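You operate a simulated robot arm through the tools that you are given. There is no shell and no other tool.

You run a simulated two-armed robot. Do the job below in one go: nothing can be reset, and whatever is moved stays where it is left.

TASK
Pick up the brown filter from the shop counter with one hand, pass it to the other hand and put it in the inside of the padded bin.

The check looks at the end state, three seconds after you hand in, the way a careful person would. Anything else that was tipped, shoved, dropped, spilled or broken makes it a failure.

THE ROBOT
Two 7-joint arms with two-finger parallel grippers on one trunk, on a base that moves. Base frame: it is fixed to the floor where the robot stands at the start and does not move with it; the origin is under the middle of the robot, x ahead of it, y to its left, z up; the surface under the hand at the start is at about z = 0.84. Units: m, degrees, N and s.
The left shoulder is at the start at [0.02, 0.113, 1.222], the right one opposite. With the tool pointing down near the work surface each hand reaches from about 0.2 to 0.6 m from the robot's upright axis, wherever it stands, measured 20 degrees to its own side. Places, roughly: inside of the padded bin [-3.8, -1.7, 0.7]. Payload 1.57 kg a hand.
The tool frame of a hand sits at the grasp point between the pads (the TCP): z along the fingers, y along the line on which they close. The tips reach 0.03 m beyond it. The gripper opens to 0.08 m. The fingers are 0.017 m wide and 0.012 m thick; the gripper's body (0.04 by 0.082 m) begins 0.08 m behind the TCP.
Orientation is that of the tool frame in the base frame, as a unit quaternion [w, x, y, z]. With the fingers straight down and closing along the base's y, the tool's x points along the base's -x, its y along +y and its z along -z.

THE INTERFACE
- The arms move only by the tool drive_tool. It takes "left_series", "right_series" or both (then of equal length, played together; a hand with none holds still); each is a list that holds one entry, the list of rows, each a list of 7 numbers: the gripper command, from -1 (shut) to 1 (fully open), values between in proportion, then the shift along the tool's x, y, z in m, then the turn, a rotation vector about the tool's x, y, z in degrees. In form: [[[fingers, tx, ty, tz, wx, wy, wz], ...]]. A call has 1 to 20 rows; each row shifts and turns the commanded pose from where the row before left it, along the tool's axes as they then stand. Rows are played at 5 a second. More than 0.05 m and 8.6 degrees between two rows, or a gripper value outside its range, and nothing of the call is played. Where a pose cannot be reached the arm comes as near as it can. A force on the tool above 40 N (or 10 N above the force at the start of the call, whichever is more), or a blocked arm, ends the call early, and 0.2 s more pass. The fingers move at their own pace (about 0.045 m/s each) and stop on an object; they squeeze with about 28 N. The grip force told is the motor's: it shows also when the fingers shut on nothing. Time passes only in rows, and 0.2 s behind the last, so rows that do not move let the fingers close. It gives the time, the measured TCP pose, the force on the tool (base axes), the opening and the grip force at its end, in the units of the frame above (readings bear some noise), with the torque about the TCP (base axes, N m) and any sound that the robot's microphone picked up.
- Cameras (640 x 400 px; columns grow to the right, rows downward): "scene" is now at [0.093, 0.0285, 1.3431]; the picture's right is [0.32, -0.95, 0.00], its down [-0.56, -0.19, -0.81] and it looks along [0.76, 0.26, -0.59] (base axes); focal length 251 px, centre (320, 200). "left" rides on the left gripper at [0.072, 0.007, -0.122] in its tool frame; the picture's right is [-0.09, 1.00, 0.00], its down [-0.84, -0.08, -0.54] and it looks along [-0.54, -0.05, 0.84] (tool axes); focal length 238 px, centre (320, 200). "right" rides on the right gripper at [0.072, -0.007, -0.122] in its tool frame; the picture's right is [0.09, 1.00, 0.00], its down [-0.84, 0.08, -0.54] and it looks along [-0.54, 0.05, 0.84] (tool axes); focal length 238 px, centre (320, 200). There is no depth. A picture from a camera that has moved, and an enlarged one, comes with that camera's place and axes in the base frame and with its lens.
- get_image(camera): a new picture of that camera. It takes no simulated time.
- slide_trunk(by): moves the trunk up (or, below 0, down) by that many m; the arms and the scene camera ride with it, the base frame stays. It gives what a move gives, with no picture.
- base_move(legs): drives the robot by 1 to 6 legs, each [ahead, left, turn to the left] in m, m and degrees, along the robot's own axes; the way and the turn of a leg run together, so that a leg with both is an arc; at most 1.5 m and 180 degrees a leg. The arms and the cameras ride along, it lands a little off, and it stops where it bumps. It gives what a move gives.
- turn_head(pan, tilt): turns the head with the scene camera to pan (to the left, within 80 degrees either way) and tilt (down, from -29 to 69), counted from straight ahead of the robot. It gives what a move gives.
- close_up(camera, box): a new picture of the part [left, top, right, bottom] of that camera's present view, enlarged. It takes no simulated time.
- close_job(): hands the job in; it is judged then, once.

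Places have to be worked out from the pictures, the camera data and where the tool is seen. Open the grippers and draw the arms clear of the work before you hand the job in, unless the task says otherwise.

The tools are called after "Emit:" by a JSON object that holds its "name" and its "arguments". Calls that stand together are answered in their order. drive_tool: Moves the arms, as the interface text tells. Its arguments: {"type":"object","properties":{"left_series":{"type":"array"},"right_series":{"type":"array"}},"required":[]} The other tools are called the same way: slide_trunk (by) moves the trunk up or down; base_move (legs) drives the base; turn_head (pan, tilt) turns the head that bears the scene camera; get_image (camera) takes a picture; close_up (camera, box) takes an enlarged picture of a part of a camera's view; close_job () hands the job in.

At the start:

```text
t: 0.0
left_eef_pos: [0.2806, 0.3372, 1.0691]
left_tcp_rot: [-0.001, -0.001, 1.0, 0.0]
left_force: [-0.1, -0.5, -0.1]
left_wrist_torque: [0.01, -0.03, 0.01]
left_opening: 0.0801
left_gripper_force: 0.1
right_eef_pos: [0.4637, -0.0391, 1.1671]
right_tcp_rot: [-0.001, 0.001, 1.0, 0.0]
right_force: [-1.0, -0.3, 0.3]
right_wrist_torque: [0.0, 0.01, -0.02]
right_opening: 0.0801
right_gripper_force: 0.0
trunk travel left (down, up): [-0.275, 0.295]
robot x, y, heading: [-0.0017, -0.0004, -0.1]
head pan, tilt (commanded): [18.9, 36.3]
```

scene: 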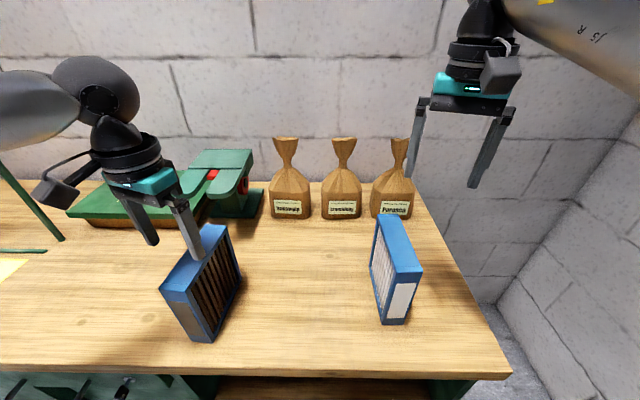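
right: 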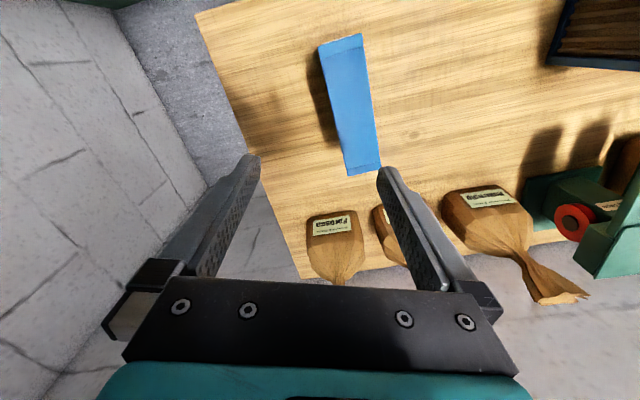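
left: 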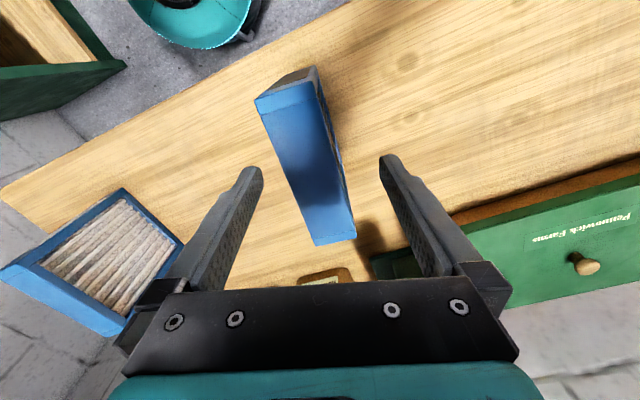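

Two blue-framed filters stand on the counter: the left one seems to have brown pleats, the right one pale pleats. I take enlarged pictures to make sure which is the brown one and how it stands.

Emit:
{"name": "close_up", "arguments": {"camera": "scene", "box": [120, 180, 280, 360]}}

Emit:
{"name": "close_up", "arguments": {"camera": "scene", "box": [330, 180, 490, 360]}}

Emit:
{"name": "close_up", "arguments": {"camera": "left", "box": [200, 40, 420, 280]}}

Emit:
{"name": "get_image", "arguments": {"camera": "scene"}}

```text
2.22 times, centred on (200, 270) of scene
camera zoom: at [0.093, 0.0285, 1.3431], right [0.32, -0.95, 0.0], down [-0.56, -0.19, -0.81], along [0.76, 0.26, -0.59], focal length 557 px, centre (587, 44)
```

zoom: 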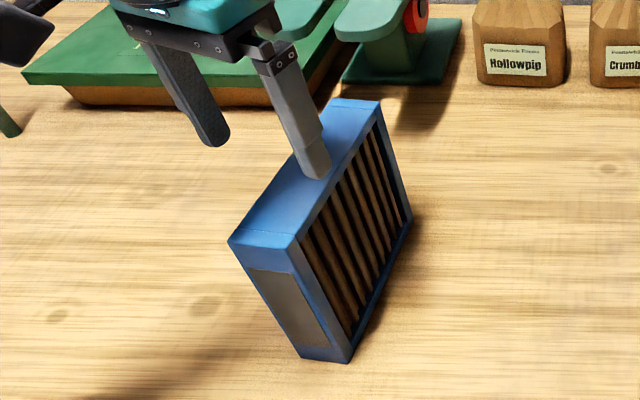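

```text
2.22 times, centred on (410, 270) of scene
camera zoom: at [0.093, 0.0285, 1.3431], right [0.32, -0.95, 0.0], down [-0.56, -0.19, -0.81], along [0.76, 0.26, -0.59], focal length 557 px, centre (120, 44)
```

zoom: 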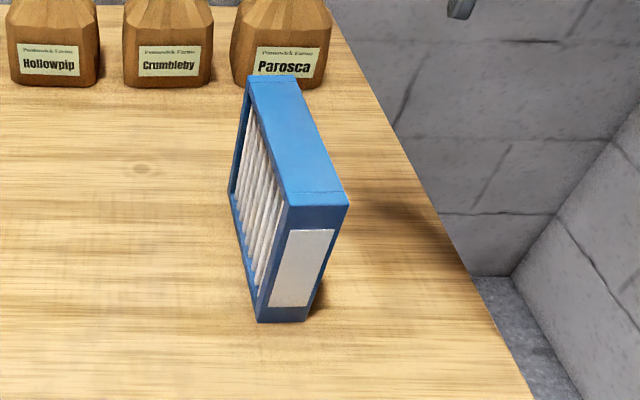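

```text
1.67 times, centred on (310, 160) of left
camera zoom: at [0.2086, 0.3428, 1.1905], right [0.09, 1.0, 0.0], down [0.84, -0.08, 0.54], along [0.54, -0.05, -0.84], focal length 397 px, centre (337, 267)
```

zoom: 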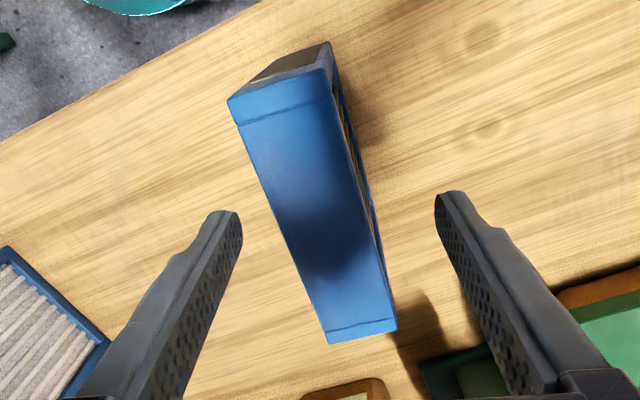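

```text
taken
camera scene: at [0.093, 0.0285, 1.3431], right [0.32, -0.95, 0.0], down [-0.56, -0.19, -0.81], along [0.76, 0.26, -0.59], focal length 251 px, centre (320, 200)
```

scene: 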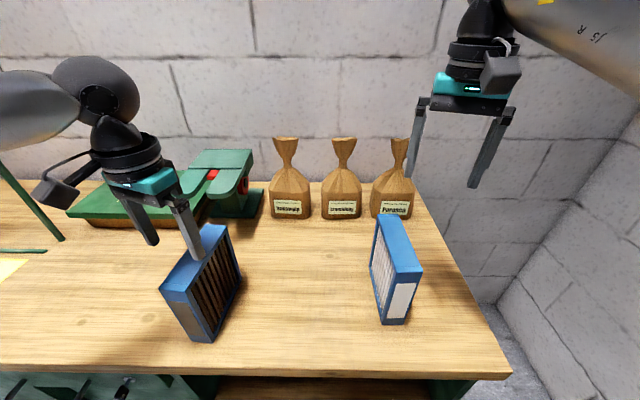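

The brown-pleated filter is the left one: I put its top at about z=1.005, centre (0.307, 0.328), 0.15 m long at about 11° from base x, 0.044 m thick. Before touching it I look around for the room, the bin and obstacles.

Emit:
{"name": "turn_head", "arguments": {"pan": -80, "tilt": 25}}

Emit:
{"name": "get_image", "arguments": {"camera": "scene"}}

Emit:
{"name": "turn_head", "arguments": {"pan": -30, "tilt": 60}}

Emit:
{"name": "get_image", "arguments": {"camera": "scene"}}

Emit:
{"name": "turn_head", "arguments": {"pan": 80, "tilt": 25}}

Emit:
{"name": "get_image", "arguments": {"camera": "scene"}}

Emit:
{"name": "turn_head", "arguments": {"pan": 50, "tilt": 55}}

Emit:
{"name": "get_image", "arguments": {"camera": "scene"}}

```text
t: 1.8
left_eef_pos: [0.2808, 0.3377, 1.0698]
left_tcp_rot: [0.0, -0.001, 1.0, -0.001]
left_force: [0.3, 0.1, -0.4]
left_wrist_torque: [-0.01, 0.01, -0.01]
left_opening: 0.0798
left_gripper_force: 0.0
right_eef_pos: [0.464, -0.0387, 1.1667]
right_tcp_rot: [0.001, 0.0, 1.0, -0.001]
right_force: [0.7, -0.3, 0.7]
right_wrist_torque: [0.02, 0.03, -0.01]
right_opening: 0.08
right_gripper_force: 0.1
trunk travel left (down, up): [-0.275, 0.295]
robot x, y, heading: [0.0023, -0.0021, 0.0]
head pan, tilt (commanded): [-80.0, 25.0]
```

```text
taken
camera scene: at [0.0265, -0.0905, 1.3609], right [-0.98, -0.17, 0.0], down [-0.07, 0.42, -0.91], along [0.16, -0.89, -0.42], focal length 251 px, centre (320, 200)
```

scene: 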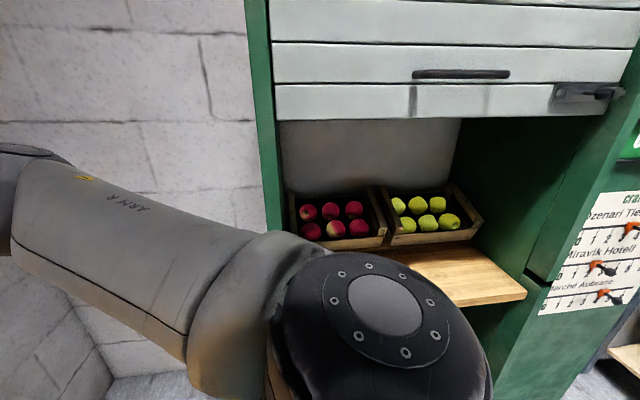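

```text
t: 2.9
left_eef_pos: [0.2799, 0.3375, 1.0688]
left_tcp_rot: [0.0, -0.002, 1.0, 0.0]
left_force: [0.4, 0.5, -0.4]
left_wrist_torque: [0.01, 0.03, 0.01]
left_opening: 0.0801
left_gripper_force: 0.1
right_eef_pos: [0.4635, -0.0386, 1.1668]
right_tcp_rot: [-0.001, 0.0, 1.0, 0.001]
right_force: [-0.5, -0.1, 0.0]
right_wrist_torque: [-0.01, 0.04, 0.01]
right_opening: 0.08
right_gripper_force: 0.0
trunk travel left (down, up): [-0.275, 0.295]
robot x, y, heading: [0.0023, 0.0017, -0.1]
head pan, tilt (commanded): [-30.0, 60.0]
```

```text
taken
camera scene: at [0.0681, -0.0332, 1.3109], right [-0.5, -0.87, 0.0], down [-0.75, 0.43, -0.5], along [0.43, -0.25, -0.87], focal length 251 px, centre (320, 200)
```

scene: 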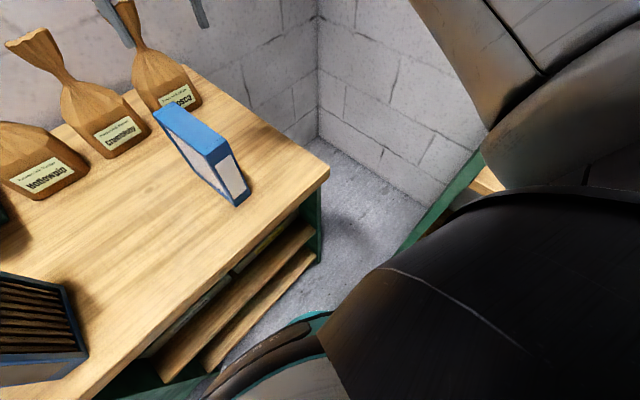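

```text
t: 4.8
left_eef_pos: [0.2815, 0.338, 1.0698]
left_tcp_rot: [0.0, 0.0, 1.0, 0.001]
left_force: [-0.3, -0.6, 0.1]
left_wrist_torque: [-0.02, 0.0, -0.01]
left_opening: 0.0798
left_gripper_force: 0.0
right_eef_pos: [0.4642, -0.0373, 1.1663]
right_tcp_rot: [0.0, 0.0, 1.0, 0.0]
right_force: [0.3, 0.3, 0.1]
right_wrist_torque: [-0.01, 0.01, 0.02]
right_opening: 0.0801
right_gripper_force: 0.0
trunk travel left (down, up): [-0.275, 0.295]
robot x, y, heading: [-0.0005, -0.0036, 0.0]
head pan, tilt (commanded): [80.0, 25.0]
```

```text
taken
camera scene: at [0.0265, 0.0909, 1.3609], right [0.98, -0.17, 0.0], down [-0.07, -0.42, -0.91], along [0.16, 0.89, -0.42], focal length 251 px, centre (320, 200)
```

scene: 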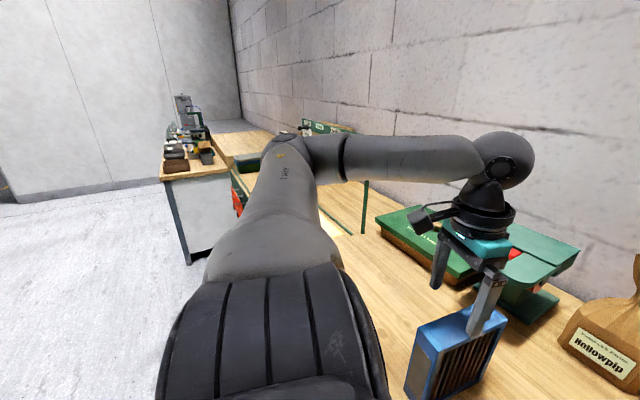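

```text
t: 5.8
left_eef_pos: [0.2807, 0.3371, 1.0684]
left_tcp_rot: [0.0, -0.001, 1.0, 0.0]
left_force: [0.9, 0.4, -0.5]
left_wrist_torque: [0.01, 0.0, -0.01]
left_opening: 0.0799
left_gripper_force: 0.1
right_eef_pos: [0.4632, -0.0381, 1.1676]
right_tcp_rot: [-0.001, 0.001, 1.0, 0.0]
right_force: [-0.5, 0.9, 0.5]
right_wrist_torque: [0.0, 0.0, -0.01]
right_opening: 0.08
right_gripper_force: 0.0
trunk travel left (down, up): [-0.275, 0.295]
robot x, y, heading: [0.002, 0.0013, -0.2]
head pan, tilt (commanded): [50.0, 55.0]
```

```text
taken
camera scene: at [0.0567, 0.0555, 1.317], right [0.77, -0.64, 0.0], down [-0.53, -0.63, -0.57], along [0.37, 0.44, -0.82], focal length 251 px, centre (320, 200)
```

scene: 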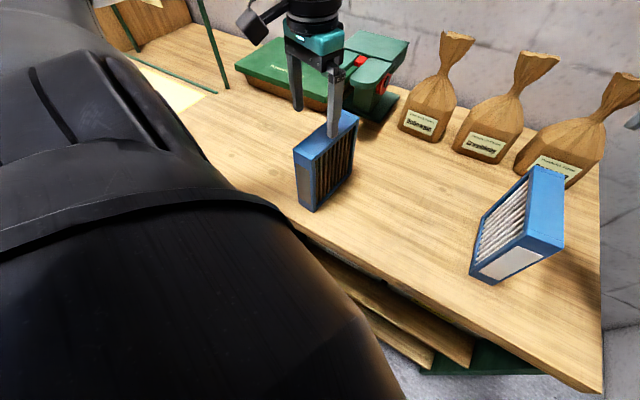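

The room is clear of obstacles close to the filter, and a cabinet with an apple shelf stands to the robot's right; the bin must be behind. I'll have the left hand rise a little, yaw 11.3° to match the filter, tilt 30° (so the right hand later has room on the other half), and hover above the near half of the filter.

Emit:
{"name": "turn_head", "arguments": {"pan": 35, "tilt": 45}}

Emit:
{"name": "drive_tool", "arguments": {"left_series": [[[1, 0, 0, -0.02, 0, 0, -5.65], [1, 0, 0, -0.02, 0, 0, -5.65], [1, 0, 0, 0, 0, -7.5, 0], [1, 0, 0, 0, 0, -7.5, 0], [1, 0, 0, 0, 0, -7.5, 0], [1, 0, 0, 0, 0, -7.5, 0], [1, 0.0203, -0.0072, 0.0195, 0, 0, 0], [1, 0.0203, -0.0072, 0.0195, 0, 0, 0], [1, 0, 0, 0, 0, 0, 0], [1, 0, 0, 0, 0, 0, 0]]]}}

Emit:
{"name": "get_image", "arguments": {"camera": "scene"}}

Emit:
{"name": "get_image", "arguments": {"camera": "left"}}

```text
t: 6.5
left_eef_pos: [0.2799, 0.3381, 1.0694]
left_tcp_rot: [-0.001, -0.001, 1.0, 0.001]
left_force: [0.4, 0.2, -0.6]
left_wrist_torque: [-0.03, 0.01, 0.03]
left_opening: 0.0797
left_gripper_force: 0.0
right_eef_pos: [0.4646, -0.0386, 1.1669]
right_tcp_rot: [0.0, -0.001, 1.0, 0.0]
right_force: [-0.1, -1.0, -0.2]
right_wrist_torque: [-0.01, 0.01, 0.03]
right_opening: 0.0801
right_gripper_force: 0.0
trunk travel left (down, up): [-0.275, 0.295]
robot x, y, heading: [0.0054, -0.0007, 0.1]
head pan, tilt (commanded): [35.0, 45.0]
```

```text
t: 8.7
left_eef_pos: [0.2975, 0.3459, 1.0632]
left_tcp_rot: [0.257, -0.096, 0.961, 0.026]
left_force: [0.4, -0.2, 0.1]
left_wrist_torque: [0.0, -0.05, -0.01]
left_opening: 0.0798
left_gripper_force: 0.0
left hand out of reach, approached as far as the arm can: row 6, 7, 8
right_eef_pos: [0.4646, -0.038, 1.1665]
right_tcp_rot: [-0.001, 0.001, 1.0, 0.0]
right_force: [0.1, -0.8, -0.8]
right_wrist_torque: [-0.03, -0.04, 0.03]
right_opening: 0.0799
right_gripper_force: 0.2
trunk travel left (down, up): [-0.275, 0.295]
robot x, y, heading: [0.0022, -0.0004, -0.1]
head pan, tilt (commanded): [35.0, 45.0]
```

```text
taken
camera scene: at [0.0771, 0.0469, 1.3304], right [0.57, -0.82, 0.0], down [-0.58, -0.41, -0.71], along [0.58, 0.41, -0.71], focal length 251 px, centre (320, 200)
```

scene: 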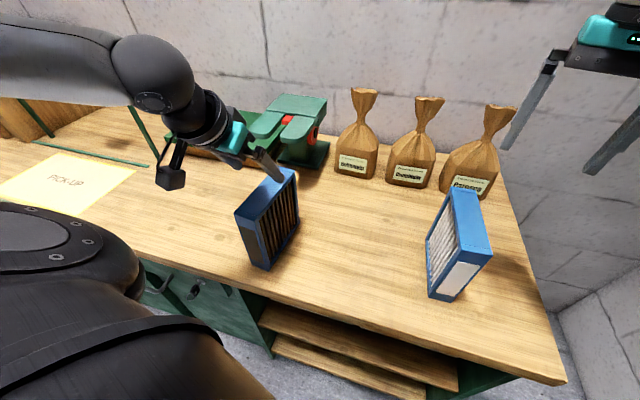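

```text
taken
camera left: at [0.1754, 0.3271, 1.132], right [-0.12, 0.99, 0.05], down [0.46, 0.01, 0.89], along [0.88, 0.12, -0.46], focal length 238 px, centre (320, 200)
```

left: 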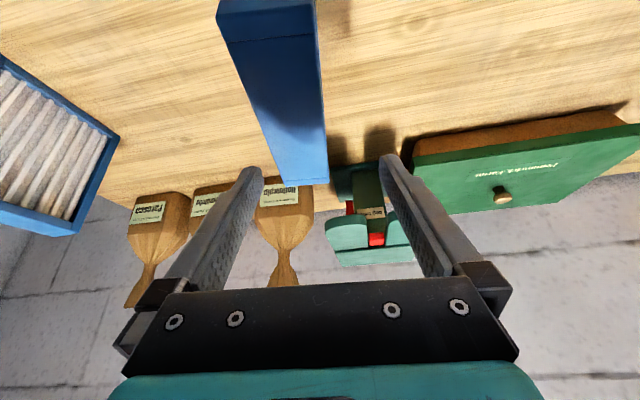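

The 30° tilt is beyond the arm's folded reach this close, so I want the robot to stand a bit further back. First I check the space at the robot's right-rear (cabinet shelf) before backing up.

Emit:
{"name": "turn_head", "arguments": {"pan": -80, "tilt": 5}}

Emit:
{"name": "get_image", "arguments": {"camera": "scene"}}

Emit:
{"name": "turn_head", "arguments": {"pan": 80, "tilt": 5}}

Emit:
{"name": "get_image", "arguments": {"camera": "scene"}}

Emit:
{"name": "turn_head", "arguments": {"pan": -80, "tilt": 60}}

Emit:
{"name": "get_image", "arguments": {"camera": "scene"}}

```text
t: 10.7
left_eef_pos: [0.2977, 0.3447, 1.0619]
left_tcp_rot: [0.257, -0.095, 0.961, 0.026]
left_force: [-0.7, -0.3, 0.4]
left_wrist_torque: [0.02, 0.02, -0.01]
left_opening: 0.0798
left_gripper_force: 0.0
right_eef_pos: [0.4625, -0.0391, 1.1668]
right_tcp_rot: [0.0, 0.0, 1.0, 0.0]
right_force: [-0.5, 1.0, 1.1]
right_wrist_torque: [-0.03, -0.01, 0.01]
right_opening: 0.0798
right_gripper_force: 0.2
trunk travel left (down, up): [-0.275, 0.295]
robot x, y, heading: [0.0018, 0.0011, -0.1]
head pan, tilt (commanded): [-80.0, 5.0]
```

```text
taken
camera scene: at [0.0264, -0.0902, 1.3934], right [-0.98, -0.17, 0.0], down [-0.02, 0.09, -1.0], along [0.17, -0.98, -0.09], focal length 251 px, centre (320, 200)
```

scene: 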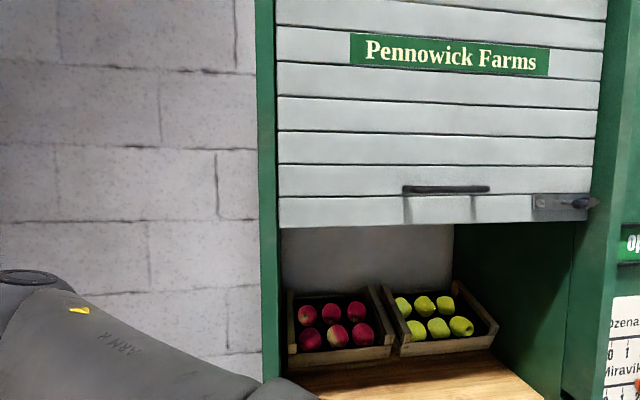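

```text
t: 13.1
left_eef_pos: [0.297, 0.3449, 1.0622]
left_tcp_rot: [0.257, -0.095, 0.961, 0.026]
left_force: [0.1, 0.1, 0.2]
left_wrist_torque: [-0.02, -0.02, 0.03]
left_opening: 0.0801
left_gripper_force: 0.1
right_eef_pos: [0.4633, -0.0384, 1.1671]
right_tcp_rot: [0.0, 0.0, 1.0, 0.0]
right_force: [-0.5, 0.7, -0.3]
right_wrist_torque: [0.02, 0.0, 0.02]
right_opening: 0.08
right_gripper_force: 0.0
trunk travel left (down, up): [-0.275, 0.295]
robot x, y, heading: [-0.0022, 0.0013, 0.0]
head pan, tilt (commanded): [80.0, 5.0]
```

```text
taken
camera scene: at [0.0264, 0.0906, 1.3934], right [0.98, -0.17, 0.0], down [-0.02, -0.09, -1.0], along [0.17, 0.98, -0.09], focal length 251 px, centre (320, 200)
```

scene: 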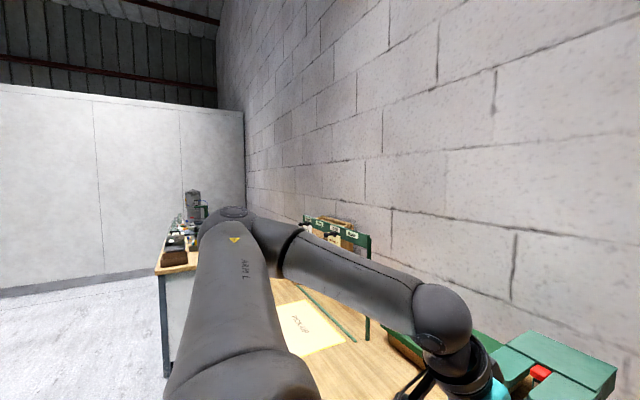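

```text
t: 15.6
left_eef_pos: [0.2972, 0.3458, 1.0634]
left_tcp_rot: [0.257, -0.095, 0.961, 0.026]
left_force: [0.2, 1.0, -0.6]
left_wrist_torque: [0.0, -0.01, 0.03]
left_opening: 0.08
left_gripper_force: 0.1
right_eef_pos: [0.4643, -0.0377, 1.1669]
right_tcp_rot: [0.0, 0.0, 1.0, 0.0]
right_force: [-0.5, -0.1, 0.4]
right_wrist_torque: [-0.01, -0.03, 0.04]
right_opening: 0.0799
right_gripper_force: 0.0
trunk travel left (down, up): [-0.275, 0.295]
robot x, y, heading: [-0.0017, -0.0025, 0.0]
head pan, tilt (commanded): [-80.0, 60.0]
```

```text
taken
camera scene: at [0.022, -0.0654, 1.3109], right [-0.98, -0.17, 0.0], down [-0.15, 0.85, -0.5], along [0.09, -0.49, -0.87], focal length 251 px, centre (320, 200)
```

scene: 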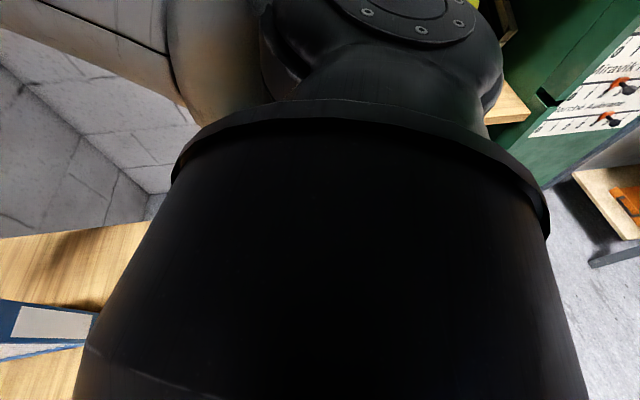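

Backing straight up moves along and slightly away from the cabinet, and the floor right behind looks free. I back up 0.12 m with the hands well above everything.

Emit:
{"name": "base_move", "arguments": {"legs": [[-0.13, 0, 0]]}}

Emit:
{"name": "turn_head", "arguments": {"pan": 30, "tilt": 40}}

Emit:
{"name": "get_image", "arguments": {"camera": "scene"}}

Emit:
{"name": "get_image", "arguments": {"camera": "left"}}

```text
t: 16.9
left_eef_pos: [0.1677, 0.3459, 1.0633]
left_tcp_rot: [0.257, -0.095, 0.961, 0.025]
left_force: [-0.7, -0.5, 0.1]
left_wrist_torque: [0.02, -0.05, 0.0]
left_opening: 0.08
left_gripper_force: 0.1
right_eef_pos: [0.3324, -0.0375, 1.1673]
right_tcp_rot: [0.0, 0.0, 1.0, 0.0]
right_force: [-0.2, 0.7, 0.1]
right_wrist_torque: [0.0, -0.02, 0.0]
right_opening: 0.08
right_gripper_force: 0.0
trunk travel left (down, up): [-0.275, 0.295]
robot x, y, heading: [-0.1259, -0.0016, 0.1]
head pan, tilt (commanded): [-80.0, 60.0]
```

```text
t: 18.8
left_eef_pos: [0.1671, 0.3454, 1.0633]
left_tcp_rot: [0.256, -0.094, 0.962, 0.025]
left_force: [0.0, -0.1, -0.1]
left_wrist_torque: [-0.01, -0.03, -0.01]
left_opening: 0.0801
left_gripper_force: 0.0
right_eef_pos: [0.3337, -0.0388, 1.1663]
right_tcp_rot: [0.0, 0.0, 1.0, 0.0]
right_force: [-0.6, -0.6, -0.5]
right_wrist_torque: [0.0, -0.01, 0.0]
right_opening: 0.0799
right_gripper_force: 0.1
trunk travel left (down, up): [-0.275, 0.295]
robot x, y, heading: [-0.1298, 0.0002, -0.1]
head pan, tilt (commanded): [30.0, 40.0]
```

```text
taken
camera scene: at [-0.0456, 0.0426, 1.3376], right [0.5, -0.87, 0.0], down [-0.56, -0.32, -0.77], along [0.66, 0.38, -0.64], focal length 251 px, centre (320, 200)
```

scene: 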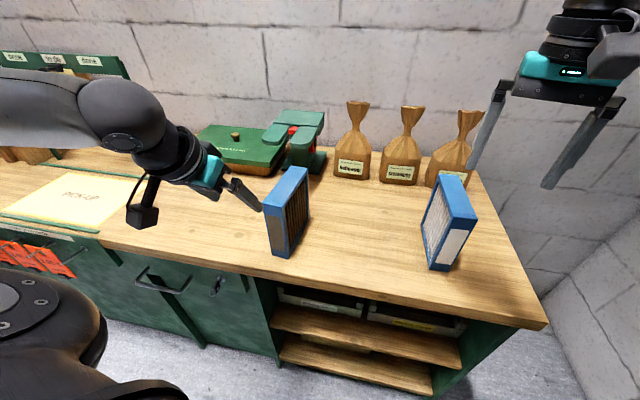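

```text
taken
camera left: at [0.0458, 0.3271, 1.1322], right [-0.12, 0.99, 0.05], down [0.46, 0.01, 0.89], along [0.88, 0.12, -0.46], focal length 238 px, centre (320, 200)
```

left: 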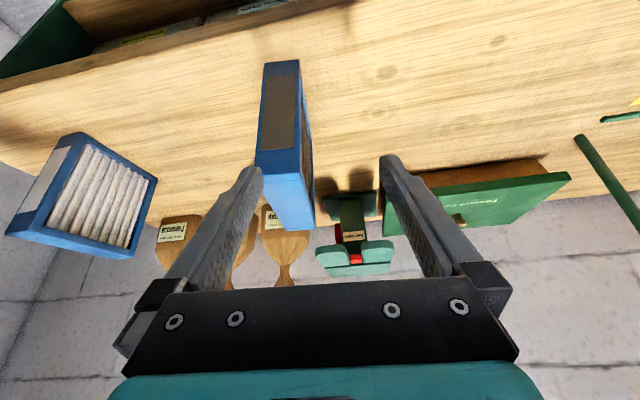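

The orientation is right (tilt 30°, yaw 11°), only the position lagged; now there is room. I take a first small step toward the point above the filter's near half to see how the commanded pose follows.

Emit:
{"name": "drive_tool", "arguments": {"left_series": [[[1, -0.027, -0.015, 0.0156, 0, 0, 0], [1, 0, 0, 0, 0, 0, 0]]]}}

```text
t: 19.4
left_eef_pos: [0.2006, 0.3365, 1.0609]
left_tcp_rot: [0.256, -0.095, 0.962, 0.025]
left_force: [0.4, 0.1, -0.2]
left_wrist_torque: [0.02, 0.02, -0.01]
left_opening: 0.0798
left_gripper_force: 0.1
right_eef_pos: [0.3324, -0.0384, 1.1671]
right_tcp_rot: [0.0, 0.0, 1.0, 0.0]
right_force: [-0.8, 0.6, 0.4]
right_wrist_torque: [-0.01, 0.02, 0.03]
right_opening: 0.08
right_gripper_force: 0.0
trunk travel left (down, up): [-0.275, 0.295]
robot x, y, heading: [-0.1295, 0.0017, 0.1]
head pan, tilt (commanded): [30.0, 40.0]
```

The step landed as asked. I go on to hover over the filter's near half at z≈1.055.

Emit:
{"name": "drive_tool", "arguments": {"left_series": [[[1, -0.0257, -0.0147, 0.0183, 0, 0, 0], [1, -0.0257, -0.0147, 0.0183, 0, 0, 0], [1, 0, 0, 0, 0, 0, 0]]]}}

Emit:
{"name": "get_image", "arguments": {"camera": "left"}}

Emit:
{"name": "close_up", "arguments": {"camera": "scene", "box": [180, 120, 360, 280]}}

```text
t: 20.1
left_eef_pos: [0.2685, 0.3203, 1.0551]
left_tcp_rot: [0.257, -0.095, 0.961, 0.025]
left_force: [0.8, 0.5, 0.8]
left_wrist_torque: [-0.01, -0.01, -0.02]
left_opening: 0.0798
left_gripper_force: 0.1
right_eef_pos: [0.3325, -0.0385, 1.1679]
right_tcp_rot: [0.001, 0.0, 1.0, -0.001]
right_force: [0.1, -0.4, 0.8]
right_wrist_torque: [0.01, -0.03, -0.03]
right_opening: 0.0801
right_gripper_force: 0.1
trunk travel left (down, up): [-0.275, 0.295]
robot x, y, heading: [-0.1313, 0.0005, -0.2]
head pan, tilt (commanded): [30.0, 40.0]
```

```text
taken
camera left: at [0.1463, 0.3019, 1.1244], right [-0.12, 0.99, 0.05], down [0.46, 0.01, 0.89], along [0.88, 0.13, -0.46], focal length 238 px, centre (320, 200)
```

left: 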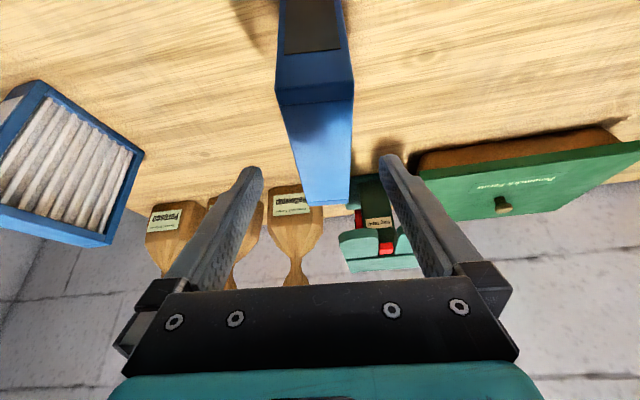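

```text
2.50 times, centred on (270, 200) of scene
camera zoom: at [-0.0459, 0.0428, 1.3377], right [0.5, -0.87, 0.0], down [-0.56, -0.32, -0.77], along [0.66, 0.38, -0.64], focal length 627 px, centre (445, 200)
```

zoom: 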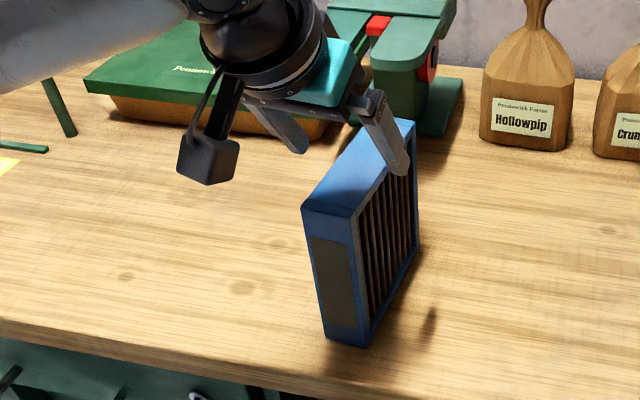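

The fingers straddle the filter with about 1.8 cm to spare each side and the centreline matches within a millimetre or two. I descend straight down 0.08 m to about 3 cm below the top edge.

Emit:
{"name": "drive_tool", "arguments": {"left_series": [[[1, 0.01, 0, 0.0173, 0, 0, 0], [1, 0.01, 0, 0.0173, 0, 0, 0], [1, 0.01, 0, 0.0173, 0, 0, 0], [1, 0.01, 0, 0.0173, 0, 0, 0], [1, 0, 0, 0, 0, 0, 0]]]}}

Emit:
{"name": "get_image", "arguments": {"camera": "left"}}

Emit:
{"name": "close_up", "arguments": {"camera": "scene", "box": [180, 120, 360, 280]}}

```text
t: 21.4
left_eef_pos: [0.2687, 0.3193, 0.9757]
left_tcp_rot: [0.257, -0.095, 0.961, 0.025]
left_force: [0.3, -0.3, 0.4]
left_wrist_torque: [-0.02, 0.03, 0.02]
left_opening: 0.08
left_gripper_force: 0.1
right_eef_pos: [0.3333, -0.0377, 1.1667]
right_tcp_rot: [0.0, 0.0, 1.0, -0.001]
right_force: [-0.6, 0.1, -0.3]
right_wrist_torque: [-0.01, -0.01, -0.02]
right_opening: 0.0801
right_gripper_force: 0.0
trunk travel left (down, up): [-0.275, 0.295]
robot x, y, heading: [-0.1306, -0.0059, -0.0]
head pan, tilt (commanded): [30.0, 40.0]
```

```text
taken
camera left: at [0.1461, 0.3018, 1.0457], right [-0.12, 0.99, 0.05], down [0.46, 0.01, 0.89], along [0.88, 0.12, -0.46], focal length 238 px, centre (320, 200)
```

left: 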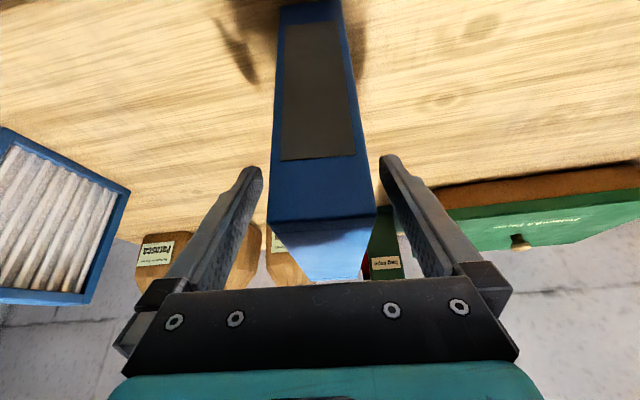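

```text
2.50 times, centred on (270, 200) of scene
camera zoom: at [-0.0456, 0.0427, 1.3376], right [0.5, -0.87, 0.0], down [-0.56, -0.32, -0.77], along [0.66, 0.38, -0.64], focal length 627 px, centre (445, 200)
```

zoom: 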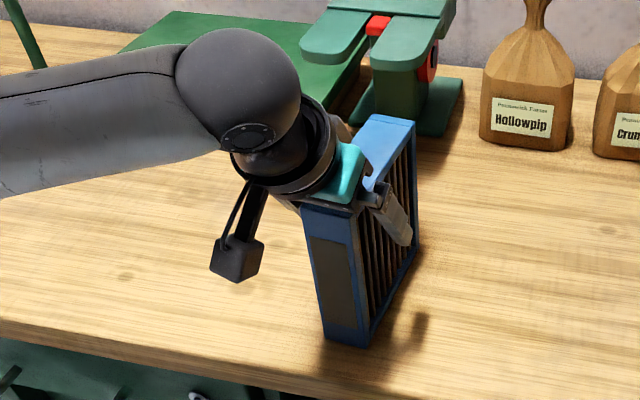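

The fingers flank the filter's near third with the gripper body clear of the top edge. I close the left gripper.

Emit:
{"name": "drive_tool", "arguments": {"left_series": [[[-1, 0, 0, 0, 0, 0, 0], [-1, 0, 0, 0, 0, 0, 0], [-1, 0, 0, 0, 0, 0, 0], [-1, 0, 0, 0, 0, 0, 0], [-1, 0, 0, 0, 0, 0, 0], [-1, 0, 0, 0, 0, 0, 0]]]}}

Emit:
{"name": "get_image", "arguments": {"camera": "left"}}

```text
t: 22.8
left_eef_pos: [0.2678, 0.3201, 0.9764]
left_tcp_rot: [0.256, -0.094, 0.962, 0.025]
left_force: [-0.6, 0.4, -1.0]
left_wrist_torque: [0.02, 0.01, -0.02]
left_opening: 0.0448
left_gripper_force: 28.1
right_eef_pos: [0.3339, -0.039, 1.1674]
right_tcp_rot: [0.0, 0.0, 1.0, 0.0]
right_force: [0.2, -0.5, -0.9]
right_wrist_torque: [-0.02, 0.02, 0.02]
right_opening: 0.0802
right_gripper_force: 0.1
trunk travel left (down, up): [-0.275, 0.295]
robot x, y, heading: [-0.127, 0.0019, -0.0]
head pan, tilt (commanded): [30.0, 40.0]
```

```text
taken
camera left: at [0.1461, 0.3018, 1.046], right [-0.12, 0.99, 0.05], down [0.46, 0.01, 0.89], along [0.88, 0.12, -0.46], focal length 238 px, centre (320, 200)
```

left: 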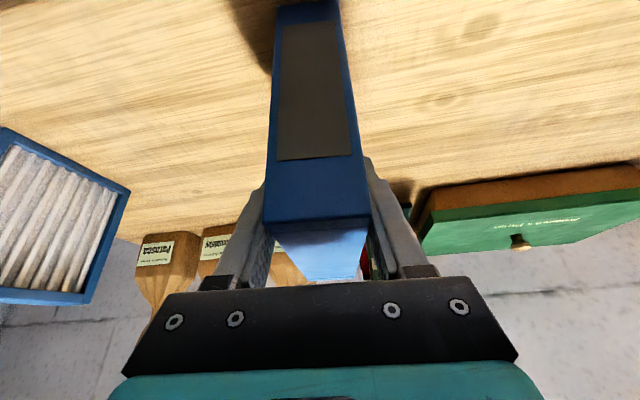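

The grip is firm at 0.0448 m, 28 N. I lift gently straight up by 4 cm and check the weight and whether it swings.

Emit:
{"name": "drive_tool", "arguments": {"left_series": [[[-1, -0.0025, 0, -0.0043, 0, 0, 0], [-1, -0.005, 0, -0.0087, 0, 0, 0], [-1, -0.005, 0, -0.0087, 0, 0, 0], [-1, -0.0075, 0, -0.013, 0, 0, 0], [-1, 0, 0, 0, 0, 0, 0], [-1, 0, 0, 0, 0, 0, 0]]]}}

Emit:
{"name": "get_image", "arguments": {"camera": "left"}}

Emit:
{"name": "close_up", "arguments": {"camera": "scene", "box": [180, 120, 360, 280]}}

```text
t: 24.1
left_eef_pos: [0.2692, 0.3204, 1.0152]
left_tcp_rot: [0.256, -0.095, 0.962, 0.027]
left_force: [0.4, 0.8, -2.1]
left_wrist_torque: [-0.02, 0.04, -0.03]
left_opening: 0.0446
left_gripper_force: 27.5
right_eef_pos: [0.3335, -0.0382, 1.1669]
right_tcp_rot: [0.0, 0.0, 1.0, 0.001]
right_force: [0.2, -0.2, 0.1]
right_wrist_torque: [-0.03, -0.02, 0.02]
right_opening: 0.0799
right_gripper_force: 0.0
trunk travel left (down, up): [-0.275, 0.295]
robot x, y, heading: [-0.1265, 0.0015, 0.2]
head pan, tilt (commanded): [30.0, 40.0]
```

```text
taken
camera left: at [0.1469, 0.3026, 1.086], right [-0.12, 0.99, 0.05], down [0.46, 0.01, 0.89], along [0.88, 0.12, -0.46], focal length 238 px, centre (320, 200)
```

left: 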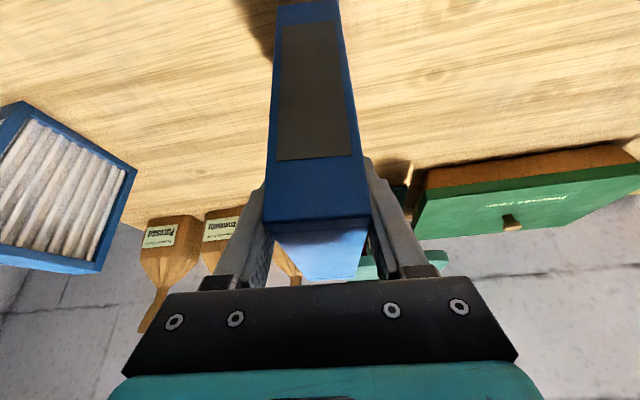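

```text
2.50 times, centred on (270, 200) of scene
camera zoom: at [-0.0455, 0.0428, 1.3376], right [0.5, -0.87, 0.0], down [-0.56, -0.32, -0.77], along [0.66, 0.38, -0.64], focal length 627 px, centre (445, 200)
```

zoom: 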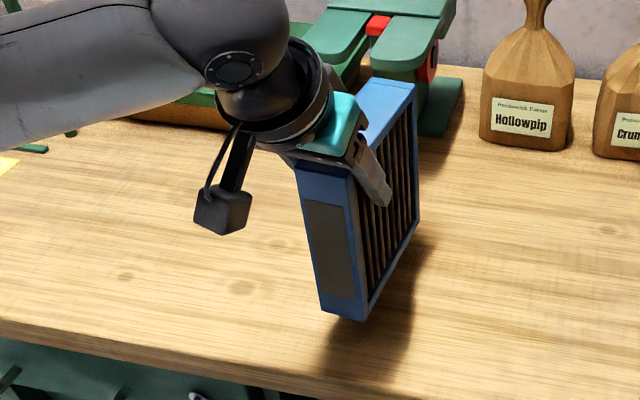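

The filter is held rigidly, weighs about 2 N, and clears the counter. I raise the trunk by 0.14 m so that the filter's lower edge is above everything nearby.

Emit:
{"name": "slide_trunk", "arguments": {"by": 0.14}}

Emit:
{"name": "drive_tool", "arguments": {"left_series": [[[-1, 0, 0, 0, 4.208, 0, 7.29], [-1, 0, 0, 0, 4.208, 0, 7.29], [-1, 0, 0, 0, 4.208, 0, 7.29], [-1, 0, 0, 0, 4.208, 0, 7.29], [-1, 0, 0, 0, 0, 0, 0]]]}}

Emit:
{"name": "get_image", "arguments": {"camera": "scene"}}

```text
t: 25.8
left_eef_pos: [0.2688, 0.3207, 1.1555]
left_tcp_rot: [0.256, -0.096, 0.962, 0.026]
left_force: [0.2, 0.6, -1.9]
left_wrist_torque: [-0.01, 0.08, 0.0]
left_opening: 0.0447
left_gripper_force: 28.0
right_eef_pos: [0.3343, -0.0374, 1.306]
right_tcp_rot: [0.001, 0.001, 1.0, 0.0]
right_force: [0.3, 0.1, 0.0]
right_wrist_torque: [-0.01, 0.02, 0.01]
right_opening: 0.0798
right_gripper_force: 0.1
trunk travel left (down, up): [-0.415, 0.155]
robot x, y, heading: [-0.1291, -0.0006, -0.1]
head pan, tilt (commanded): [30.0, 40.0]
```

```text
t: 27.0
left_eef_pos: [0.268, 0.3211, 1.1559]
left_tcp_rot: [0.253, 0.188, 0.948, -0.051]
left_force: [0.5, 0.6, -1.2]
left_wrist_torque: [0.01, 0.02, 0.0]
left_opening: 0.0448
left_gripper_force: 28.5
right_eef_pos: [0.3328, -0.0383, 1.3075]
right_tcp_rot: [0.0, 0.0, 1.0, 0.0]
right_force: [-0.7, 1.2, 0.2]
right_wrist_torque: [-0.02, -0.03, 0.0]
right_opening: 0.0798
right_gripper_force: 0.2
trunk travel left (down, up): [-0.415, 0.155]
robot x, y, heading: [-0.13, 0.0025, -0.1]
head pan, tilt (commanded): [30.0, 40.0]
```

```text
taken
camera scene: at [-0.0455, 0.0427, 1.4776], right [0.5, -0.87, 0.0], down [-0.56, -0.32, -0.77], along [0.66, 0.38, -0.64], focal length 251 px, centre (320, 200)
```

scene: 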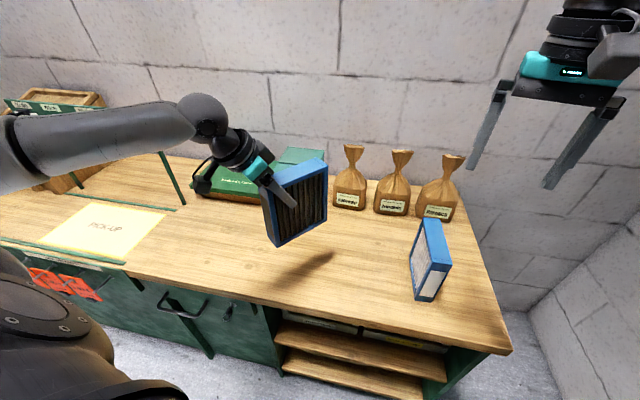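

The wrist turns without trouble and the filter stays rigid in the grip. I continue the yaw toward -90° in place.

Emit:
{"name": "drive_tool", "arguments": {"left_series": [[[-1, 0, 0, 0, 4.208, 0, 7.29], [-1, 0, 0, 0, 4.208, 0, 7.29], [-1, 0, 0, 0, 4.208, 0, 7.29], [-1, 0, 0, 0, 4.208, 0, 7.29], [-1, 0, 0, 0, 4.208, 0, 7.29], [-1, 0, 0, 0, 4.208, 0, 7.29], [-1, 0, 0, 0, 4.208, 0, 7.29], [-1, 0, 0, 0, 4.208, 0, 7.29], [-1, 0, 0, 0, 0, 0, 0]]]}}

Emit:
{"name": "get_image", "arguments": {"camera": "scene"}}

```text
t: 29.0
left_eef_pos: [0.2701, 0.3204, 1.1562]
left_tcp_rot: [0.183, 0.682, 0.684, -0.184]
left_force: [-0.2, -0.5, -1.6]
left_wrist_torque: [0.04, -0.04, -0.01]
left_opening: 0.0448
left_gripper_force: 28.4
right_eef_pos: [0.3326, -0.0379, 1.3075]
right_tcp_rot: [0.0, 0.0, 1.0, 0.0]
right_force: [0.2, -0.4, 0.1]
right_wrist_torque: [0.03, -0.01, -0.03]
right_opening: 0.0798
right_gripper_force: 0.0
trunk travel left (down, up): [-0.415, 0.155]
robot x, y, heading: [-0.1301, -0.0003, -0.0]
head pan, tilt (commanded): [30.0, 40.0]
```

```text
taken
camera scene: at [-0.0458, 0.0429, 1.4776], right [0.5, -0.87, 0.0], down [-0.56, -0.32, -0.77], along [0.66, 0.38, -0.64], focal length 251 px, centre (320, 200)
```

scene: 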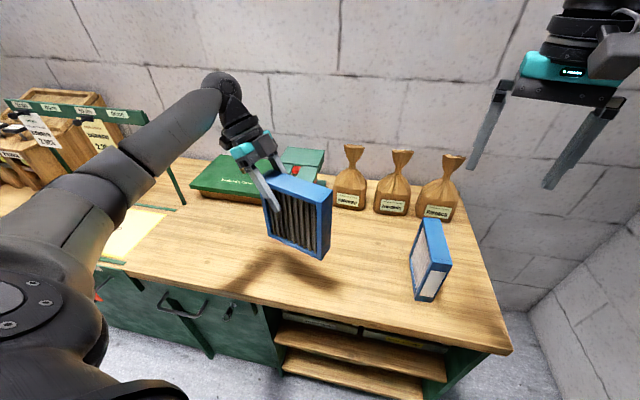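

The left hand now holds the filter with its long side along base y, wrist leaning away to the left. Next I yaw the right hand +90° so that its fingers close along x too, and shift it a bit to the right for clearance.

Emit:
{"name": "drive_tool", "arguments": {"right_series": [[[1, 0, 0, 0, 0, 0, -8.182], [1, 0, 0, 0, 0, 0, -8.182], [1, 0, 0, 0, 0, 0, -8.182], [1, 0, 0, 0, 0, 0, -8.182], [1, 0, 0, 0, 0, 0, -8.182], [1, 0, 0, 0, 0, 0, -8.182], [1, 0, 0, 0, 0, 0, -8.182], [1, 0, 0, 0, 0, 0, -8.182], [1, 0, 0, 0, 0, 0, -8.182], [1, 0, 0, 0, 0, 0, -8.182], [1, 0, 0, 0, 0, 0, -8.18], [1, 0.04, 0, 0, 0, 0, 0], [1, 0.04, 0, 0, 0, 0, 0], [1, 0, 0, 0, 0, 0, 0]]]}}

Emit:
{"name": "get_image", "arguments": {"camera": "scene"}}

```text
t: 32.0
left_eef_pos: [0.2702, 0.3222, 1.1557]
left_tcp_rot: [0.183, 0.68, 0.686, -0.184]
left_force: [0.5, -0.7, -1.6]
left_wrist_torque: [0.01, -0.01, 0.0]
left_opening: 0.0446
left_gripper_force: 28.0
right_eef_pos: [0.1693, -0.0903, 1.2929]
right_tcp_rot: [-0.002, -0.653, 0.757, 0.012]
right_force: [1.4, 0.0, 0.3]
right_wrist_torque: [-0.04, 0.04, -0.01]
right_opening: 0.0798
right_gripper_force: 0.1
right hand out of reach, approached as far as the arm can: row 7, 8, 9, 10, 11, 12, 13
trunk travel left (down, up): [-0.415, 0.155]
robot x, y, heading: [-0.1308, 0.0005, 0.1]
head pan, tilt (commanded): [30.0, 40.0]
```

```text
taken
camera scene: at [-0.0451, 0.0432, 1.4776], right [0.5, -0.87, 0.0], down [-0.56, -0.32, -0.77], along [0.66, 0.38, -0.64], focal length 251 px, centre (320, 200)
```

scene: 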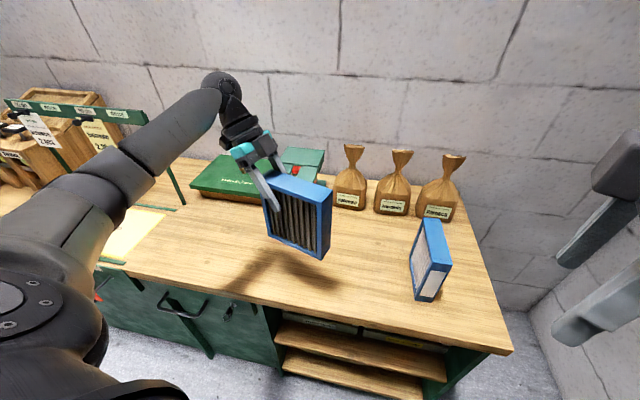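

The right wrist reached its limit up there and was drawn toward the robot. I bring it lower and further out to the right, where the mirrored left arm had no trouble, and check.

Emit:
{"name": "drive_tool", "arguments": {"right_series": [[[1, 0.0193, -0.023, 0.0233, 0, 0, 0], [1, 0.0193, -0.023, 0.0233, 0, 0, 0], [1, 0.0193, -0.023, 0.0233, 0, 0, 0], [1, 0.0193, -0.023, 0.0233, 0, 0, 0], [1, 0, 0, 0, 0, 0, 0]]]}}

Emit:
{"name": "turn_head", "arguments": {"pan": 0, "tilt": 35}}

Emit:
{"name": "get_image", "arguments": {"camera": "scene"}}

```text
t: 33.2
left_eef_pos: [0.2694, 0.32, 1.1565]
left_tcp_rot: [0.184, 0.681, 0.685, -0.183]
left_force: [0.9, 0.0, -1.8]
left_wrist_torque: [0.03, 0.01, 0.03]
left_opening: 0.0449
left_gripper_force: 28.4
right_eef_pos: [0.1557, -0.108, 1.2318]
right_tcp_rot: [-0.003, -0.653, 0.757, 0.012]
right_force: [-0.1, 0.9, 0.9]
right_wrist_torque: [0.01, 0.01, 0.01]
right_opening: 0.0802
right_gripper_force: 0.1
right hand out of reach, approached as far as the arm can: row 1, 2, 3, 4
trunk travel left (down, up): [-0.415, 0.155]
robot x, y, heading: [-0.1327, 0.0016, 0.1]
head pan, tilt (commanded): [30.0, 40.0]
```

```text
t: 34.2
left_eef_pos: [0.2689, 0.321, 1.1561]
left_tcp_rot: [0.183, 0.681, 0.685, -0.183]
left_force: [1.0, -0.4, -1.6]
left_wrist_torque: [0.05, -0.02, -0.01]
left_opening: 0.0447
left_gripper_force: 28.1
right_eef_pos: [0.1539, -0.1074, 1.2322]
right_tcp_rot: [-0.002, -0.653, 0.758, 0.011]
right_force: [-0.6, 0.2, -0.4]
right_wrist_torque: [0.02, 0.02, -0.01]
right_opening: 0.08
right_gripper_force: 0.1
trunk travel left (down, up): [-0.415, 0.155]
robot x, y, heading: [-0.133, 0.0014, -0.3]
head pan, tilt (commanded): [0.0, 35.0]
```

```text
taken
camera scene: at [-0.031, 0.0004, 1.4852], right [0.0, -1.0, 0.0], down [-0.57, 0.0, -0.82], along [0.82, 0.0, -0.57], focal length 251 px, centre (320, 200)
```

scene: 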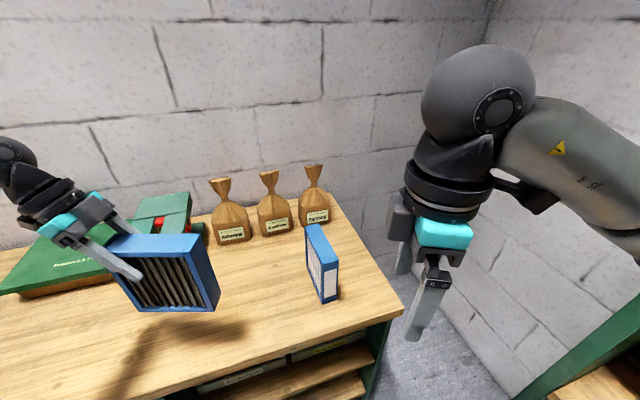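

The right wrist cannot hold that yaw with the fingers vertical close to the middle. The mirrored left pose (tilted 30° outward) was easy, so I undo the right yaw first and then copy the left's path mirrored.

Emit:
{"name": "drive_tool", "arguments": {"right_series": [[[1, 0, 0, 0, 0, 0, 8.16], [1, 0, 0, 0, 0, 0, 8.16], [1, 0, 0, 0, 0, 0, 8.16], [1, 0, 0, 0, 0, 0, 8.16], [1, 0, 0, 0, 0, 0, 8.16], [1, 0, 0, 0, 0, 0, 8.16], [1, 0, 0, 0, 0, 0, 8.16], [1, 0, 0, 0, 0, 0, 8.16], [1, 0, 0, 0, 0, 0, 8.16], [1, 0, 0, 0, 0, 0, 8.16], [1, 0, 0, 0, 0, 0, 0]]]}}

```text
t: 36.6
left_eef_pos: [0.2703, 0.3214, 1.1572]
left_tcp_rot: [0.184, 0.681, 0.685, -0.183]
left_force: [-0.1, 0.1, -1.7]
left_wrist_torque: [0.03, 0.0, 0.01]
left_opening: 0.0447
left_gripper_force: 27.8
right_eef_pos: [0.1562, -0.1063, 1.2306]
right_tcp_rot: [-0.009, 0.0, 1.0, 0.009]
right_force: [0.6, -0.8, -0.3]
right_wrist_torque: [0.0, 0.02, -0.01]
right_opening: 0.0797
right_gripper_force: 0.1
trunk travel left (down, up): [-0.415, 0.155]
robot x, y, heading: [-0.1279, 0.0016, -0.0]
head pan, tilt (commanded): [0.0, 35.0]
```

Right hand is back in its nominal orientation. I move it out to the mirrored spot at the right, tilt it 30° with the wrist toward the robot, then yaw +90°.

Emit:
{"name": "drive_tool", "arguments": {"right_series": [[[1, -0.019, -0.0357, 0.0118, 0, 0, 0], [1, -0.019, -0.0357, 0.0118, 0, 0, 0], [1, -0.019, -0.0357, 0.0118, 0, 0, 0], [1, -0.019, -0.0357, 0.0118, 0, 0, 0], [1, -0.019, -0.0357, 0.0118, 0, 0, 0], [1, -0.019, -0.0357, 0.0118, 0, 0, 0], [1, 0, 0, 0, 0, -7.5, 0], [1, 0, 0, 0, 0, -7.5, 0], [1, 0, 0, 0, 0, -7.5, 0], [1, 0, 0, 0, 0, -7.5, 0], [1, 0, 0, 0, 0, 0, 0]]]}}

Emit:
{"name": "drive_tool", "arguments": {"right_series": [[[1, 0, 0, 0, -4.09, 0, -7.085], [1, 0, 0, 0, -4.09, 0, -7.085], [1, 0, 0, 0, -4.09, 0, -7.085], [1, 0, 0, 0, -4.09, 0, -7.085], [1, 0, 0, 0, -4.09, 0, -7.085], [1, 0, 0, 0, -4.09, 0, -7.085], [1, 0, 0, 0, -4.09, 0, -7.085], [1, 0, 0, 0, -4.09, 0, -7.085], [1, 0, 0, 0, -4.09, 0, -7.085], [1, 0, 0, 0, -4.09, 0, -7.085], [1, 0, 0, 0, -4.09, 0, -7.085], [1, 0, 0, 0, 0, 0, 0]]]}}

Emit:
{"name": "get_image", "arguments": {"camera": "scene"}}

```text
t: 39.0
left_eef_pos: [0.27, 0.321, 1.1552]
left_tcp_rot: [0.182, 0.681, 0.684, -0.185]
left_force: [0.4, -0.6, -2.3]
left_wrist_torque: [0.08, 0.0, 0.0]
left_opening: 0.0448
left_gripper_force: 28.2
right_eef_pos: [0.2702, -0.3198, 1.1553]
right_tcp_rot: [0.25, 0.001, 0.968, 0.007]
right_force: [-0.7, 0.6, -0.8]
right_wrist_torque: [-0.01, 0.0, 0.0]
right_opening: 0.08
right_gripper_force: 0.1
trunk travel left (down, up): [-0.415, 0.155]
robot x, y, heading: [-0.1284, -0.0005, -0.3]
head pan, tilt (commanded): [0.0, 35.0]
```

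```text
t: 41.6
left_eef_pos: [0.2684, 0.3186, 1.1554]
left_tcp_rot: [0.182, 0.682, 0.684, -0.184]
left_force: [0.3, 0.1, -1.0]
left_wrist_torque: [0.08, 0.0, 0.02]
left_opening: 0.0448
left_gripper_force: 28.3
right_eef_pos: [0.1488, -0.0723, 1.1661]
right_tcp_rot: [0.209, -0.578, 0.772, 0.161]
right_force: [-0.4, -1.0, 0.6]
right_wrist_torque: [0.04, 0.0, -0.01]
right_opening: 0.0801
right_gripper_force: 0.0
right hand out of reach, approached as far as the arm can: row 3, 4, 5, 6, 7, 8, 9, 10, 11
trunk travel left (down, up): [-0.415, 0.155]
robot x, y, heading: [-0.1263, -0.0015, 0.1]
head pan, tilt (commanded): [0.0, 35.0]
```

```text
taken
camera scene: at [-0.0317, -0.0014, 1.4852], right [0.0, -1.0, 0.0], down [-0.57, 0.0, -0.82], along [0.82, 0.0, -0.57], focal length 251 px, centre (320, 200)
```

scene: 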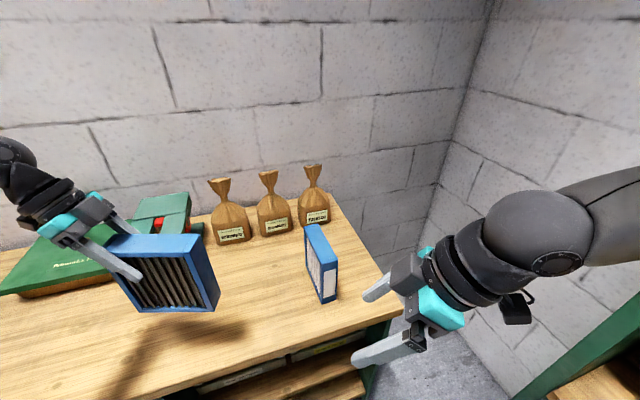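

The right arm is not limited symmetrically: it allows more yaw when reaching inward to the left. From its present pose (yaw about 73°, tilted 30° outward) I try moving it forward and to the left, toward y=0.10, still well away from the held filter whose end is at y≈0.20.

Emit:
{"name": "drive_tool", "arguments": {"right_series": [[[1, -0.0343, -0.0136, 0.0201, 0, 0, 0], [1, -0.0343, -0.0136, 0.0201, 0, 0, 0], [1, -0.0343, -0.0136, 0.0201, 0, 0, 0], [1, -0.0343, -0.0136, 0.0201, 0, 0, 0], [1, -0.0343, -0.0136, 0.0201, 0, 0, 0], [1, 0, 0, 0, 0, 0, 0]]]}}

Emit:
{"name": "get_image", "arguments": {"camera": "scene"}}

```text
t: 43.0
left_eef_pos: [0.2695, 0.3213, 1.1551]
left_tcp_rot: [0.183, 0.681, 0.685, -0.183]
left_force: [-0.2, -0.5, -1.2]
left_wrist_torque: [0.06, -0.01, 0.01]
left_opening: 0.0447
left_gripper_force: 28.5
right_eef_pos: [0.2591, 0.0951, 1.1663]
right_tcp_rot: [0.203, -0.59, 0.764, 0.165]
right_force: [0.3, -0.1, -0.5]
right_wrist_torque: [0.0, 0.01, 0.0]
right_opening: 0.08
right_gripper_force: 0.0
right hand out of reach, approached as far as the arm can: row 5
trunk travel left (down, up): [-0.415, 0.155]
robot x, y, heading: [-0.1301, -0.0017, -0.1]
head pan, tilt (commanded): [0.0, 35.0]
```

```text
taken
camera scene: at [-0.0312, 0.0, 1.4852], right [0.0, -1.0, 0.0], down [-0.57, 0.0, -0.82], along [0.82, 0.0, -0.57], focal length 251 px, centre (320, 200)
```

scene: 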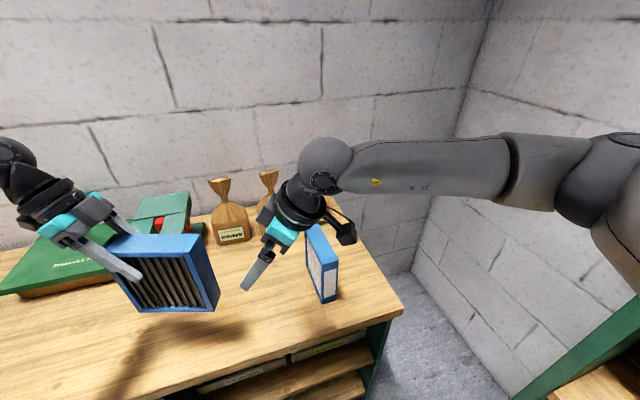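

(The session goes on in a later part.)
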